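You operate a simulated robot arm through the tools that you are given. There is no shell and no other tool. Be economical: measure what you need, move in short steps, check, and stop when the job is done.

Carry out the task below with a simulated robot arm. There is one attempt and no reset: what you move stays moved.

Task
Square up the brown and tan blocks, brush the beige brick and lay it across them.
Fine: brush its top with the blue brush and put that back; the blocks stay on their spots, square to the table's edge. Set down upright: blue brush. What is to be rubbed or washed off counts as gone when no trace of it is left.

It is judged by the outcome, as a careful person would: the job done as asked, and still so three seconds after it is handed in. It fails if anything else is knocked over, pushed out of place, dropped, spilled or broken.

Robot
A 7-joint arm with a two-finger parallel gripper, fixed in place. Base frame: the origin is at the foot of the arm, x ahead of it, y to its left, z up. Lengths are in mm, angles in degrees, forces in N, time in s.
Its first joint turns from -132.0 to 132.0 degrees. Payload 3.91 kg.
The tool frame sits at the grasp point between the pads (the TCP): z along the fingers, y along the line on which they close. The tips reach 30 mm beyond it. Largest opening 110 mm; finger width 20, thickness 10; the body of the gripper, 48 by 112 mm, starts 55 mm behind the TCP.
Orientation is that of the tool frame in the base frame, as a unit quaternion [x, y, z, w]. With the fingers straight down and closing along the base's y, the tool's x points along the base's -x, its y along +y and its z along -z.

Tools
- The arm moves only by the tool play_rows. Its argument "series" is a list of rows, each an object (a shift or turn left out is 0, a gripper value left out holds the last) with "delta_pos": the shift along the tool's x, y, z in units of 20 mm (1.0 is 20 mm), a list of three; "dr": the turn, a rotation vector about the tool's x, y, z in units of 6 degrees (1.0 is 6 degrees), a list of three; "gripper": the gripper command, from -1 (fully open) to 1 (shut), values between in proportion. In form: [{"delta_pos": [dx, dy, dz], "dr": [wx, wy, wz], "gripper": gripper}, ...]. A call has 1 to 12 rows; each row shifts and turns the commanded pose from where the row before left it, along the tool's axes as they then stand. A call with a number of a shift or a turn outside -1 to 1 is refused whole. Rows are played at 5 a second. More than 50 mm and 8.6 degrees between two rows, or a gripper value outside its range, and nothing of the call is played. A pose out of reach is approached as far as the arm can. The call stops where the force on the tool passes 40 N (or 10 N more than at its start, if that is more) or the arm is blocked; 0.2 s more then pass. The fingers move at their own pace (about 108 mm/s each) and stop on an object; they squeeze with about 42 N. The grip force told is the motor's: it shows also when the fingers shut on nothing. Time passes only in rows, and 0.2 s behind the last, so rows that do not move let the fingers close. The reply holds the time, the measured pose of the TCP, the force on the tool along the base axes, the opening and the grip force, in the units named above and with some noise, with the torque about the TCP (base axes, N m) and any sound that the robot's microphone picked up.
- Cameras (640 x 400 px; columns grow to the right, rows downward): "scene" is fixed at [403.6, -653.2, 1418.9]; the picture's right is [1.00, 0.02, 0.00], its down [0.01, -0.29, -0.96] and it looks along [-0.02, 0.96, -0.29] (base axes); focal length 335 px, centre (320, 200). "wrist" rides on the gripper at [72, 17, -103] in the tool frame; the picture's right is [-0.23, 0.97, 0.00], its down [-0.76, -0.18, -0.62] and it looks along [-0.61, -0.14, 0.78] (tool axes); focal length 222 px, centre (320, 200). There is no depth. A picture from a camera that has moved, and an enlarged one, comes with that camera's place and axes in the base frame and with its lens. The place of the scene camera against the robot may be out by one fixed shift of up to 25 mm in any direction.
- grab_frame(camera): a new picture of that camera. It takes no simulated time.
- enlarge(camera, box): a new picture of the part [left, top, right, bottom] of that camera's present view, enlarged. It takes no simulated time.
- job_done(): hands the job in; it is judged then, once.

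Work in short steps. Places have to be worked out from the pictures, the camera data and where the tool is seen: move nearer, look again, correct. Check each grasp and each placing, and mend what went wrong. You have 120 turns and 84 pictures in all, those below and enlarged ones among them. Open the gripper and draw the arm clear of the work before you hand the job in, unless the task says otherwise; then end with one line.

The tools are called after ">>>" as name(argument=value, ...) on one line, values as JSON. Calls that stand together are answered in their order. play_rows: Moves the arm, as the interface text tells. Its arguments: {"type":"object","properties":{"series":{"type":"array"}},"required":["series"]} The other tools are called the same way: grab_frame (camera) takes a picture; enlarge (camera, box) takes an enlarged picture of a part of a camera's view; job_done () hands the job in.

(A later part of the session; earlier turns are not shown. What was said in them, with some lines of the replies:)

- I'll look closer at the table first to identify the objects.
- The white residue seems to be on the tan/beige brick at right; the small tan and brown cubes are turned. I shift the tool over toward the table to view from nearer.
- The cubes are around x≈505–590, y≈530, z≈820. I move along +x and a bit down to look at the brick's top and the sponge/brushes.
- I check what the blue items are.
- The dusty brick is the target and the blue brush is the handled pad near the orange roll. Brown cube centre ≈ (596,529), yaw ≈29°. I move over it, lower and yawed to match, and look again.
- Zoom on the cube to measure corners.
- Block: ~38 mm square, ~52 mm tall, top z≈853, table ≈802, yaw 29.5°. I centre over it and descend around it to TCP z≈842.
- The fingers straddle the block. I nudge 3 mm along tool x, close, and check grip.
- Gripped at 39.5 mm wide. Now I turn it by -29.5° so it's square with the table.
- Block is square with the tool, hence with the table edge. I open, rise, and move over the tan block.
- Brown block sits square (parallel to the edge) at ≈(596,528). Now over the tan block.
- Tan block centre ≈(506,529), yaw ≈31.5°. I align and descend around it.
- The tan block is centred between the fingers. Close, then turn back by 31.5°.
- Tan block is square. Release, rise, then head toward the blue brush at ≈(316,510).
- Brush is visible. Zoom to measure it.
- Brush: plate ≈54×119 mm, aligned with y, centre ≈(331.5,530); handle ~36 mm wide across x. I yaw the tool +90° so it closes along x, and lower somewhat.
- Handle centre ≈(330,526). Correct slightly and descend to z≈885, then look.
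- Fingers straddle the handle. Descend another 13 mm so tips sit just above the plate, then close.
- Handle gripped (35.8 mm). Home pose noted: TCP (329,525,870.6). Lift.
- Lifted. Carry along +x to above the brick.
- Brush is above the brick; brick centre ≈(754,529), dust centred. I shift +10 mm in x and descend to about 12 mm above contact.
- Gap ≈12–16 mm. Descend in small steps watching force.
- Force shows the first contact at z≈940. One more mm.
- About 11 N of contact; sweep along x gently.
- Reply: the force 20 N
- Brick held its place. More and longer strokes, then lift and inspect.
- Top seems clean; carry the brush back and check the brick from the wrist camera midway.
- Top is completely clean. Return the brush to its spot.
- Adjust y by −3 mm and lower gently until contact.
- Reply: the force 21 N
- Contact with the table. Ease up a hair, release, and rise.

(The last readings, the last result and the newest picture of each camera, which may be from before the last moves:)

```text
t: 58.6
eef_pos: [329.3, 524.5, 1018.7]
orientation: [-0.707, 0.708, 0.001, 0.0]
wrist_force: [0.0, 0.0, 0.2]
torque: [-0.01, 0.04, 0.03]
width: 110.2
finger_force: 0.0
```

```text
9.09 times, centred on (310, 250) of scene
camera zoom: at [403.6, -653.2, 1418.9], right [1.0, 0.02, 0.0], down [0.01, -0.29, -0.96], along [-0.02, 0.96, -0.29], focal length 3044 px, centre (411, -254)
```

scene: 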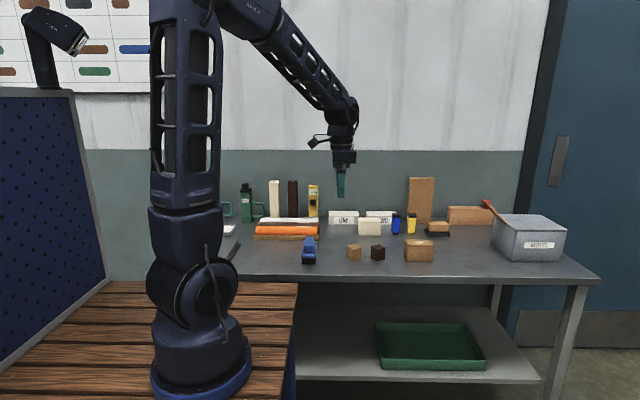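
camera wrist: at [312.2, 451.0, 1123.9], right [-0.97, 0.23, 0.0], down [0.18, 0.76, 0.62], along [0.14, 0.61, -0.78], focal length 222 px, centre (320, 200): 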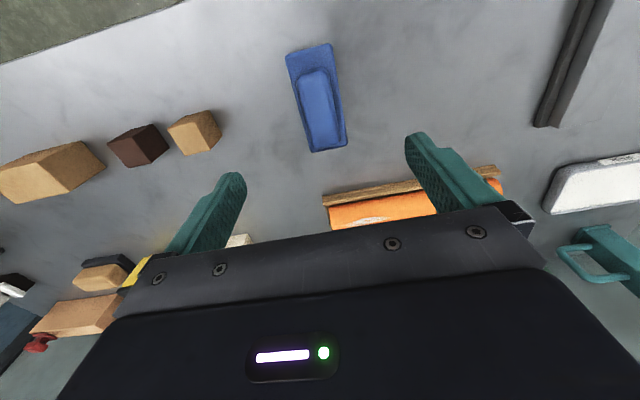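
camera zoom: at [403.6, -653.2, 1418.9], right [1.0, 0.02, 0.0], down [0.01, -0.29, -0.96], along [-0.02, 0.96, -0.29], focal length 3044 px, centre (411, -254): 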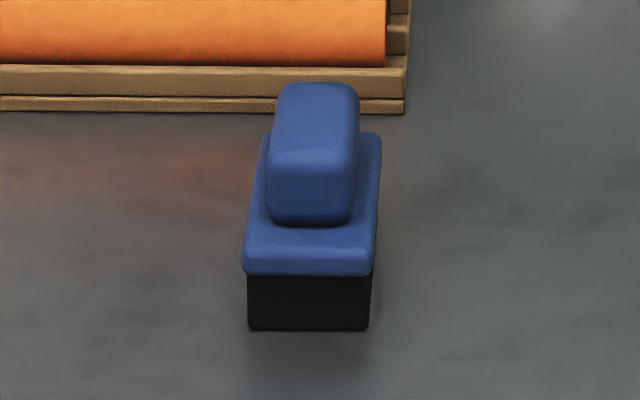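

Brush is back within ~1 mm and upright. Now yaw the tool back to 0° and go to the brick.

>>> play_rows(series=[{"dr": [0, 0, 1]}, {"dr": [0, 0, 1]}, {"dr": [0, 0, 1]}, {"dr": [0, 0, 1]}, {"dr": [0, 0, 1]}, {"dr": [0, 0, 1]}, {"dr": [0, 0, 1]}, {"dr": [0, 0, 1]}, {"dr": [0, 0, 1]}, {"dr": [0, 0, 1]}, {"dr": [0, 0, 1]}, {"dr": [0, 0, 1]}])

>>> play_rows(series=[{"dr": [0, 0, 1]}, {"dr": [0, 0, 1]}, {"dr": [0, 0, 1]}, {"delta_pos": [-1, 0, 0]}, {"delta_pos": [-1, 0, 0]}, {"delta_pos": [-1, 0, 0]}, {"delta_pos": [-1, 0, 0]}, {"delta_pos": [-1, 0, 0]}, {"delta_pos": [-1, 0, 0]}, {"delta_pos": [-1, 0, 0]}, {"delta_pos": [-1, 0, 0]}, {"delta_pos": [-1, 0, 0]}])

>>> play_rows(series=[{"delta_pos": [-1, 0, 0]}, {"delta_pos": [-1, 0, 0]}, {"delta_pos": [-1, 0, 0]}, {"delta_pos": [-1, 0, 0]}, {"delta_pos": [-1, 0, 0]}, {"delta_pos": [-1, 0, 0]}, {"delta_pos": [-1, 0, 0]}, {"delta_pos": [-1, 0, 0]}, {"delta_pos": [-1, 0, 0]}, {"delta_pos": [-1, 0, 0]}, {"delta_pos": [-1, 0, 0]}, {}])

>>> enlarge(camera="wrist", box=[240, 40, 400, 200])

```text
t: 61.2
eef_pos: [330.7, 526.3, 1021.9]
orientation: [-0.155, 0.988, 0.0, 0.001]
wrist_force: [0.5, 0.2, 0.0]
torque: [0.0, 0.01, 0.0]
width: 110.3
finger_force: 0.0
```

```text
t: 63.8
eef_pos: [511.7, 524.7, 1023.0]
orientation: [0.0, 1.0, 0.0, 0.0]
wrist_force: [0.1, 0.0, -0.3]
torque: [-0.01, -0.03, -0.01]
width: 110.1
finger_force: 0.0
```

```text
t: 66.4
eef_pos: [731.0, 524.6, 1022.4]
orientation: [0.001, 1.0, 0.0, 0.0]
wrist_force: [0.5, 0.0, 0.9]
torque: [0.01, -0.01, 0.01]
width: 110.3
finger_force: 0.1
```

```text
2.50 times, centred on (320, 120) of wrist
camera zoom: at [658.1, 540.4, 1126.1], right [0.23, 0.97, 0.0], down [0.76, -0.18, 0.62], along [0.61, -0.14, -0.78], focal length 555 px, centre (320, 400)
```

zoom: 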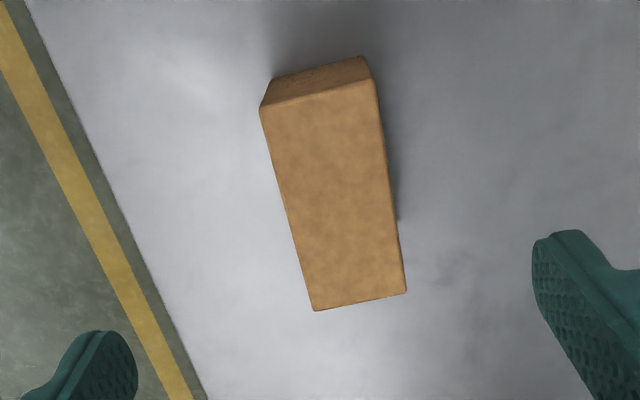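

Brick ≈104×51×70 at (752,529), square. Centre and descend to TCP z≈842.

>>> play_rows(series=[{"delta_pos": [-1, 0.22, 0]}, {"delta_pos": [-0.05, 0, 1]}, {"delta_pos": [0, 0, 1]}, {"delta_pos": [0, 0, 1]}, {"delta_pos": [0, 0, 1]}, {"delta_pos": [0, 0, 1]}, {"delta_pos": [0, 0, 1]}, {"delta_pos": [0, 0, 1]}, {"delta_pos": [0, 0, 1]}, {"delta_pos": [0, 0, 0.6]}, {"delta_pos": [0, 0, 0.4]}, {}])

>>> grab_frame(camera="wrist")

```text
t: 69.0
eef_pos: [751.6, 528.1, 842.3]
orientation: [0.001, 1.0, 0.0, 0.0]
wrist_force: [-0.7, 0.5, 0.0]
torque: [0.0, 0.0, -0.02]
width: 110.2
finger_force: 0.0
```

```text
45 pictures are left
camera wrist: at [678.8, 543.7, 945.2], right [0.23, 0.97, 0.0], down [0.76, -0.18, 0.62], along [0.61, -0.14, -0.78], focal length 222 px, centre (320, 200)
```

wrist: 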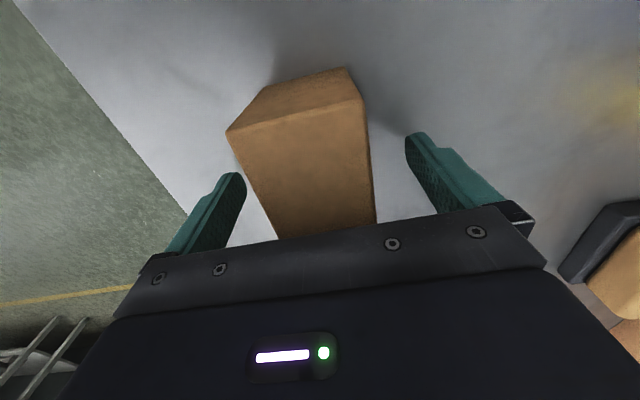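

Straddling the brick. Close and lift.

>>> play_rows(series=[{"gripper": -0.1}, {"gripper": 1}, {"gripper": 1}, {"gripper": 1}, {"gripper": 1}, {"delta_pos": [0, 0, -0.5]}, {"delta_pos": [0, 0, -0.5]}, {}])

```text
t: 70.8
eef_pos: [750.5, 528.0, 861.0]
orientation: [0.001, 1.0, 0.0, 0.0]
wrist_force: [0.2, -0.7, -2.0]
torque: [-0.05, -0.01, 0.03]
width: 49.8
finger_force: 42.4
```

Held (49.8 mm wide). Raise further and carry to above the two blocks (midpoint x≈550).

>>> play_rows(series=[{"delta_pos": [0, 0, -1]}, {"delta_pos": [0, 0, -1]}, {"delta_pos": [0, 0, -1]}, {"delta_pos": [0, 0, -1]}, {"delta_pos": [0, 0, -1]}, {}])

>>> play_rows(series=[{"delta_pos": [1, 0, 0]}, {"delta_pos": [1, 0, 0]}, {"delta_pos": [1, 0, 0]}, {"delta_pos": [1, 0, 0]}, {"delta_pos": [1, 0, 0]}, {"delta_pos": [1, 0, 0]}, {"delta_pos": [1, 0, 0]}, {"delta_pos": [1, 0, 0]}, {"delta_pos": [1, 0, 0]}, {"delta_pos": [1, 0, 0]}, {}])

>>> enlarge(camera="scene", box=[330, 190, 410, 270])

>>> grab_frame(camera="wrist")

```text
t: 72.2
eef_pos: [749.1, 526.8, 960.1]
orientation: [0.001, 1.0, 0.0, 0.0]
wrist_force: [-0.2, -0.2, -3.7]
torque: [0.02, -0.02, 0.03]
width: 49.7
finger_force: 42.1
```

```text
t: 74.6
eef_pos: [551.2, 528.4, 959.5]
orientation: [0.001, 1.0, 0.0, 0.0]
wrist_force: [-1.0, -0.3, -2.2]
torque: [0.01, -0.01, 0.02]
width: 49.9
finger_force: 41.7
```

```text
5.00 times, centred on (370, 230) of scene
camera zoom: at [403.6, -653.2, 1418.9], right [1.0, 0.02, 0.0], down [0.01, -0.29, -0.96], along [-0.02, 0.96, -0.29], focal length 1674 px, centre (70, 50)
```

zoom: 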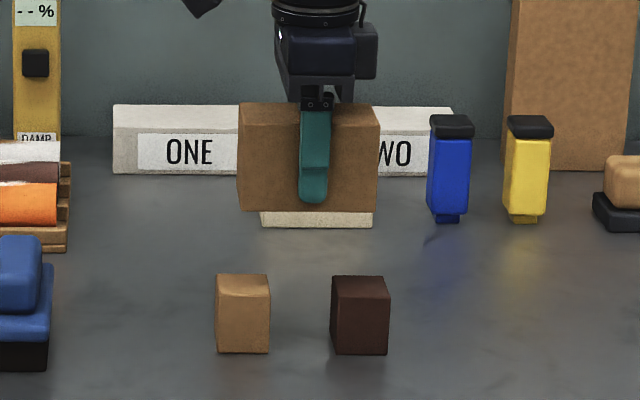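

```text
43 pictures are left
camera wrist: at [477.7, 544.2, 1064.4], right [0.23, 0.97, 0.0], down [0.76, -0.18, 0.62], along [0.61, -0.14, -0.78], focal length 222 px, centre (320, 200)
```

wrist: 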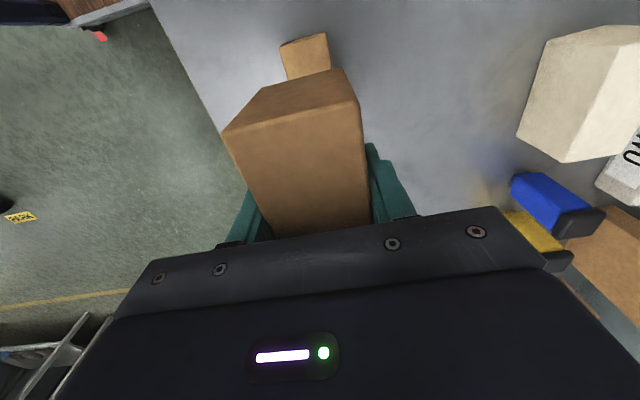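

Brick is aligned over the blocks in x. Descend to about 6 mm above expected contact.

>>> play_rows(series=[{"delta_pos": [0, 0, 1]}, {"delta_pos": [0, 0, 1]}, {"delta_pos": [0, 0, 0.7]}, {}])

>>> enlarge(camera="scene", box=[330, 190, 410, 270])

```text
t: 75.6
eef_pos: [552.1, 528.4, 908.0]
orientation: [0.001, 1.0, 0.0, 0.001]
wrist_force: [0.3, 0.2, -2.0]
torque: [0.01, -0.01, 0.01]
width: 50.0
finger_force: 42.5
```

```text
5.00 times, centred on (370, 230) of scene
camera zoom: at [403.6, -653.2, 1418.9], right [1.0, 0.02, 0.0], down [0.01, -0.29, -0.96], along [-0.02, 0.96, -0.29], focal length 1674 px, centre (70, 50)
```

zoom: 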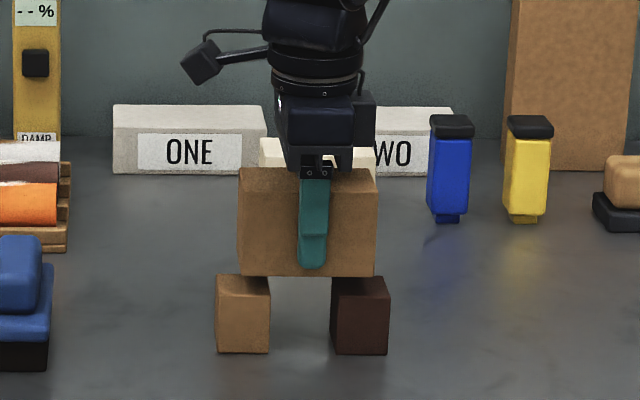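

Centred within ~3 mm; shift −2 mm and lower slowly until contact.

>>> play_rows(series=[{"delta_pos": [0.1, 0, 0.2]}, {"delta_pos": [0, 0, 0.2]}, {}])

>>> play_rows(series=[{"delta_pos": [0, 0, 0.1]}, {}])

>>> play_rows(series=[{"delta_pos": [0, 0, 0.07]}, {}])

```text
t: 76.4
eef_pos: [550.0, 528.9, 900.8]
orientation: [0.002, 1.0, -0.001, -0.001]
wrist_force: [-0.6, -0.3, -3.0]
torque: [0.0, 0.0, -0.02]
width: 49.6
finger_force: 41.6
```

```text
t: 77.0
eef_pos: [551.1, 528.9, 897.2]
orientation: [0.0, 1.0, 0.0, -0.001]
wrist_force: [-0.4, 0.1, -1.6]
torque: [-0.06, 0.0, 0.0]
width: 49.9
finger_force: 41.8
```

```text
t: 77.6
eef_pos: [550.7, 529.5, 896.1]
orientation: [0.001, 1.0, -0.001, 0.0]
wrist_force: [-0.3, -0.8, -3.2]
torque: [0.02, -0.02, -0.04]
width: 50.2
finger_force: 41.9
```

>>> play_rows(series=[{"delta_pos": [0, 0, 0.07]}, {}])

>>> enlarge(camera="scene", box=[340, 215, 390, 265])

```text
t: 78.2
eef_pos: [549.5, 530.0, 893.4]
orientation: [0.001, 1.0, 0.0, -0.001]
wrist_force: [-0.2, -0.6, -3.0]
torque: [0.02, 0.0, -0.01]
width: 49.9
finger_force: 42.0
```

```text
8.00 times, centred on (365, 240) of scene
camera zoom: at [403.6, -653.2, 1418.9], right [1.0, 0.02, 0.0], down [0.01, -0.29, -0.96], along [-0.02, 0.96, -0.29], focal length 2679 px, centre (-40, -120)
```

zoom: 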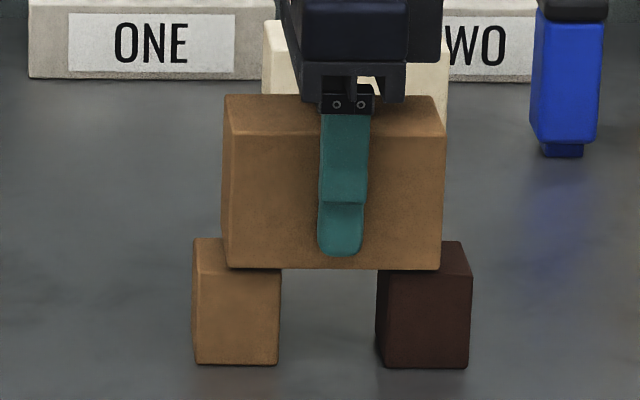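

Nearly touching; continue in 1 mm steps.

>>> play_rows(series=[{"delta_pos": [0, 0, 0.05]}, {}])

>>> play_rows(series=[{"delta_pos": [0, 0, 0.05]}, {}])

```text
t: 78.8
eef_pos: [549.1, 529.2, 893.8]
orientation: [0.001, 1.0, 0.001, 0.0]
wrist_force: [0.0, 0.6, -2.2]
torque: [-0.03, -0.01, -0.01]
width: 50.0
finger_force: 42.1
```

```text
t: 79.4
eef_pos: [550.3, 528.3, 891.6]
orientation: [0.001, 1.0, 0.0, 0.0]
wrist_force: [-0.2, -0.5, -1.5]
torque: [-0.01, 0.01, -0.01]
width: 49.5
finger_force: 42.2
```

>>> play_rows(series=[{"delta_pos": [0, 0, 0.05]}, {}])

```text
t: 80.0
eef_pos: [550.5, 529.4, 891.3]
orientation: [0.001, 1.0, 0.0, 0.0]
wrist_force: [-1.4, -2.6, 5.7]
torque: [-0.15, 0.08, 0.0]
width: 50.0
finger_force: 41.8
```

Contact (≈8 N load). Release, wait, then rise.

>>> play_rows(series=[{"gripper": 0.3}, {"gripper": -0.4}, {"gripper": -1}, {"gripper": -1}, {"delta_pos": [0, 0, -0.5]}, {"delta_pos": [0, 0, -1]}, {"delta_pos": [0, 0, -1]}, {"delta_pos": [0, 0, -1]}, {"delta_pos": [0, 0, -1]}, {"delta_pos": [0, 0, -1]}, {"delta_pos": [0, 0, -1]}, {}])

>>> enlarge(camera="scene", box=[340, 215, 390, 265])

>>> enlarge(camera="wrist", box=[240, 20, 400, 180])

```text
t: 82.6
eef_pos: [549.1, 526.8, 1021.5]
orientation: [0.0, 1.0, 0.0, 0.0]
wrist_force: [0.2, 0.6, -0.2]
torque: [0.0, 0.0, 0.02]
width: 110.1
finger_force: 0.0
```

```text
8.00 times, centred on (365, 240) of scene
camera zoom: at [403.6, -653.2, 1418.9], right [1.0, 0.02, 0.0], down [0.01, -0.29, -0.96], along [-0.02, 0.96, -0.29], focal length 2679 px, centre (-40, -120)
```

zoom: 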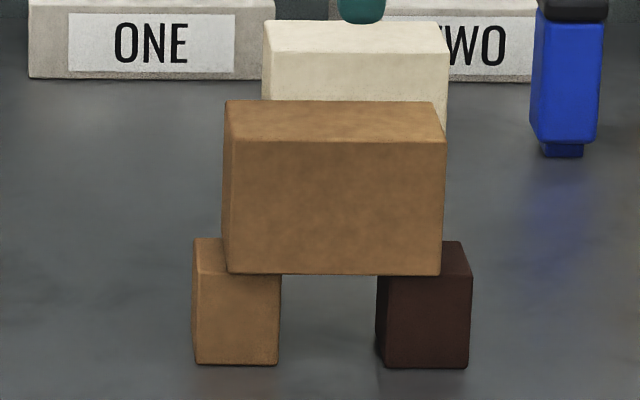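

```text
2.50 times, centred on (320, 100) of wrist
camera zoom: at [477.5, 542.6, 1125.1], right [0.23, 0.97, 0.0], down [0.76, -0.18, 0.62], along [0.61, -0.14, -0.78], focal length 555 px, centre (320, 450)
```

zoom: 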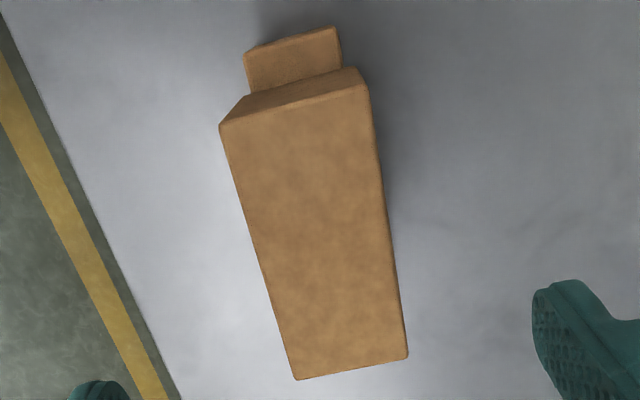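

The clean brick lies level across both square blocks. Draw the arm clear, then a final check.

>>> play_rows(series=[{"delta_pos": [0, 0, -1]}, {"delta_pos": [0, 0, -1]}, {"delta_pos": [0, 0, -1]}, {"delta_pos": [0, 0, -1]}, {"delta_pos": [0, -1, -1]}, {"delta_pos": [0, -1, 0]}, {"delta_pos": [0, -1, 0]}, {"delta_pos": [0, -1, 0]}, {"delta_pos": [0, -1, 0]}, {"delta_pos": [0, -1, 0]}, {"delta_pos": [0, -1, 0]}, {}])

>>> grab_frame(camera="scene")

```text
t: 85.2
eef_pos: [548.3, 390.6, 1121.9]
orientation: [0.002, 1.0, 0.001, 0.0]
wrist_force: [-1.0, -0.4, 1.0]
torque: [0.04, -0.03, -0.01]
width: 110.1
finger_force: 0.0
```

```text
38 pictures are left
```

scene: 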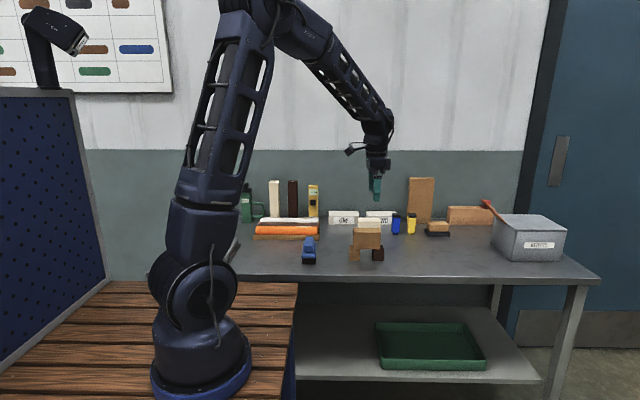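

Everything is in place and the arm is clear, so I hand in.

>>> job_done()

```text
The job is handed in.
```

The brown and tan blocks are square to the table's edge on their spots, the beige brick's top is brushed clean and it lies across both blocks, and the blue brush is back upright within about 1 mm of where it stood.
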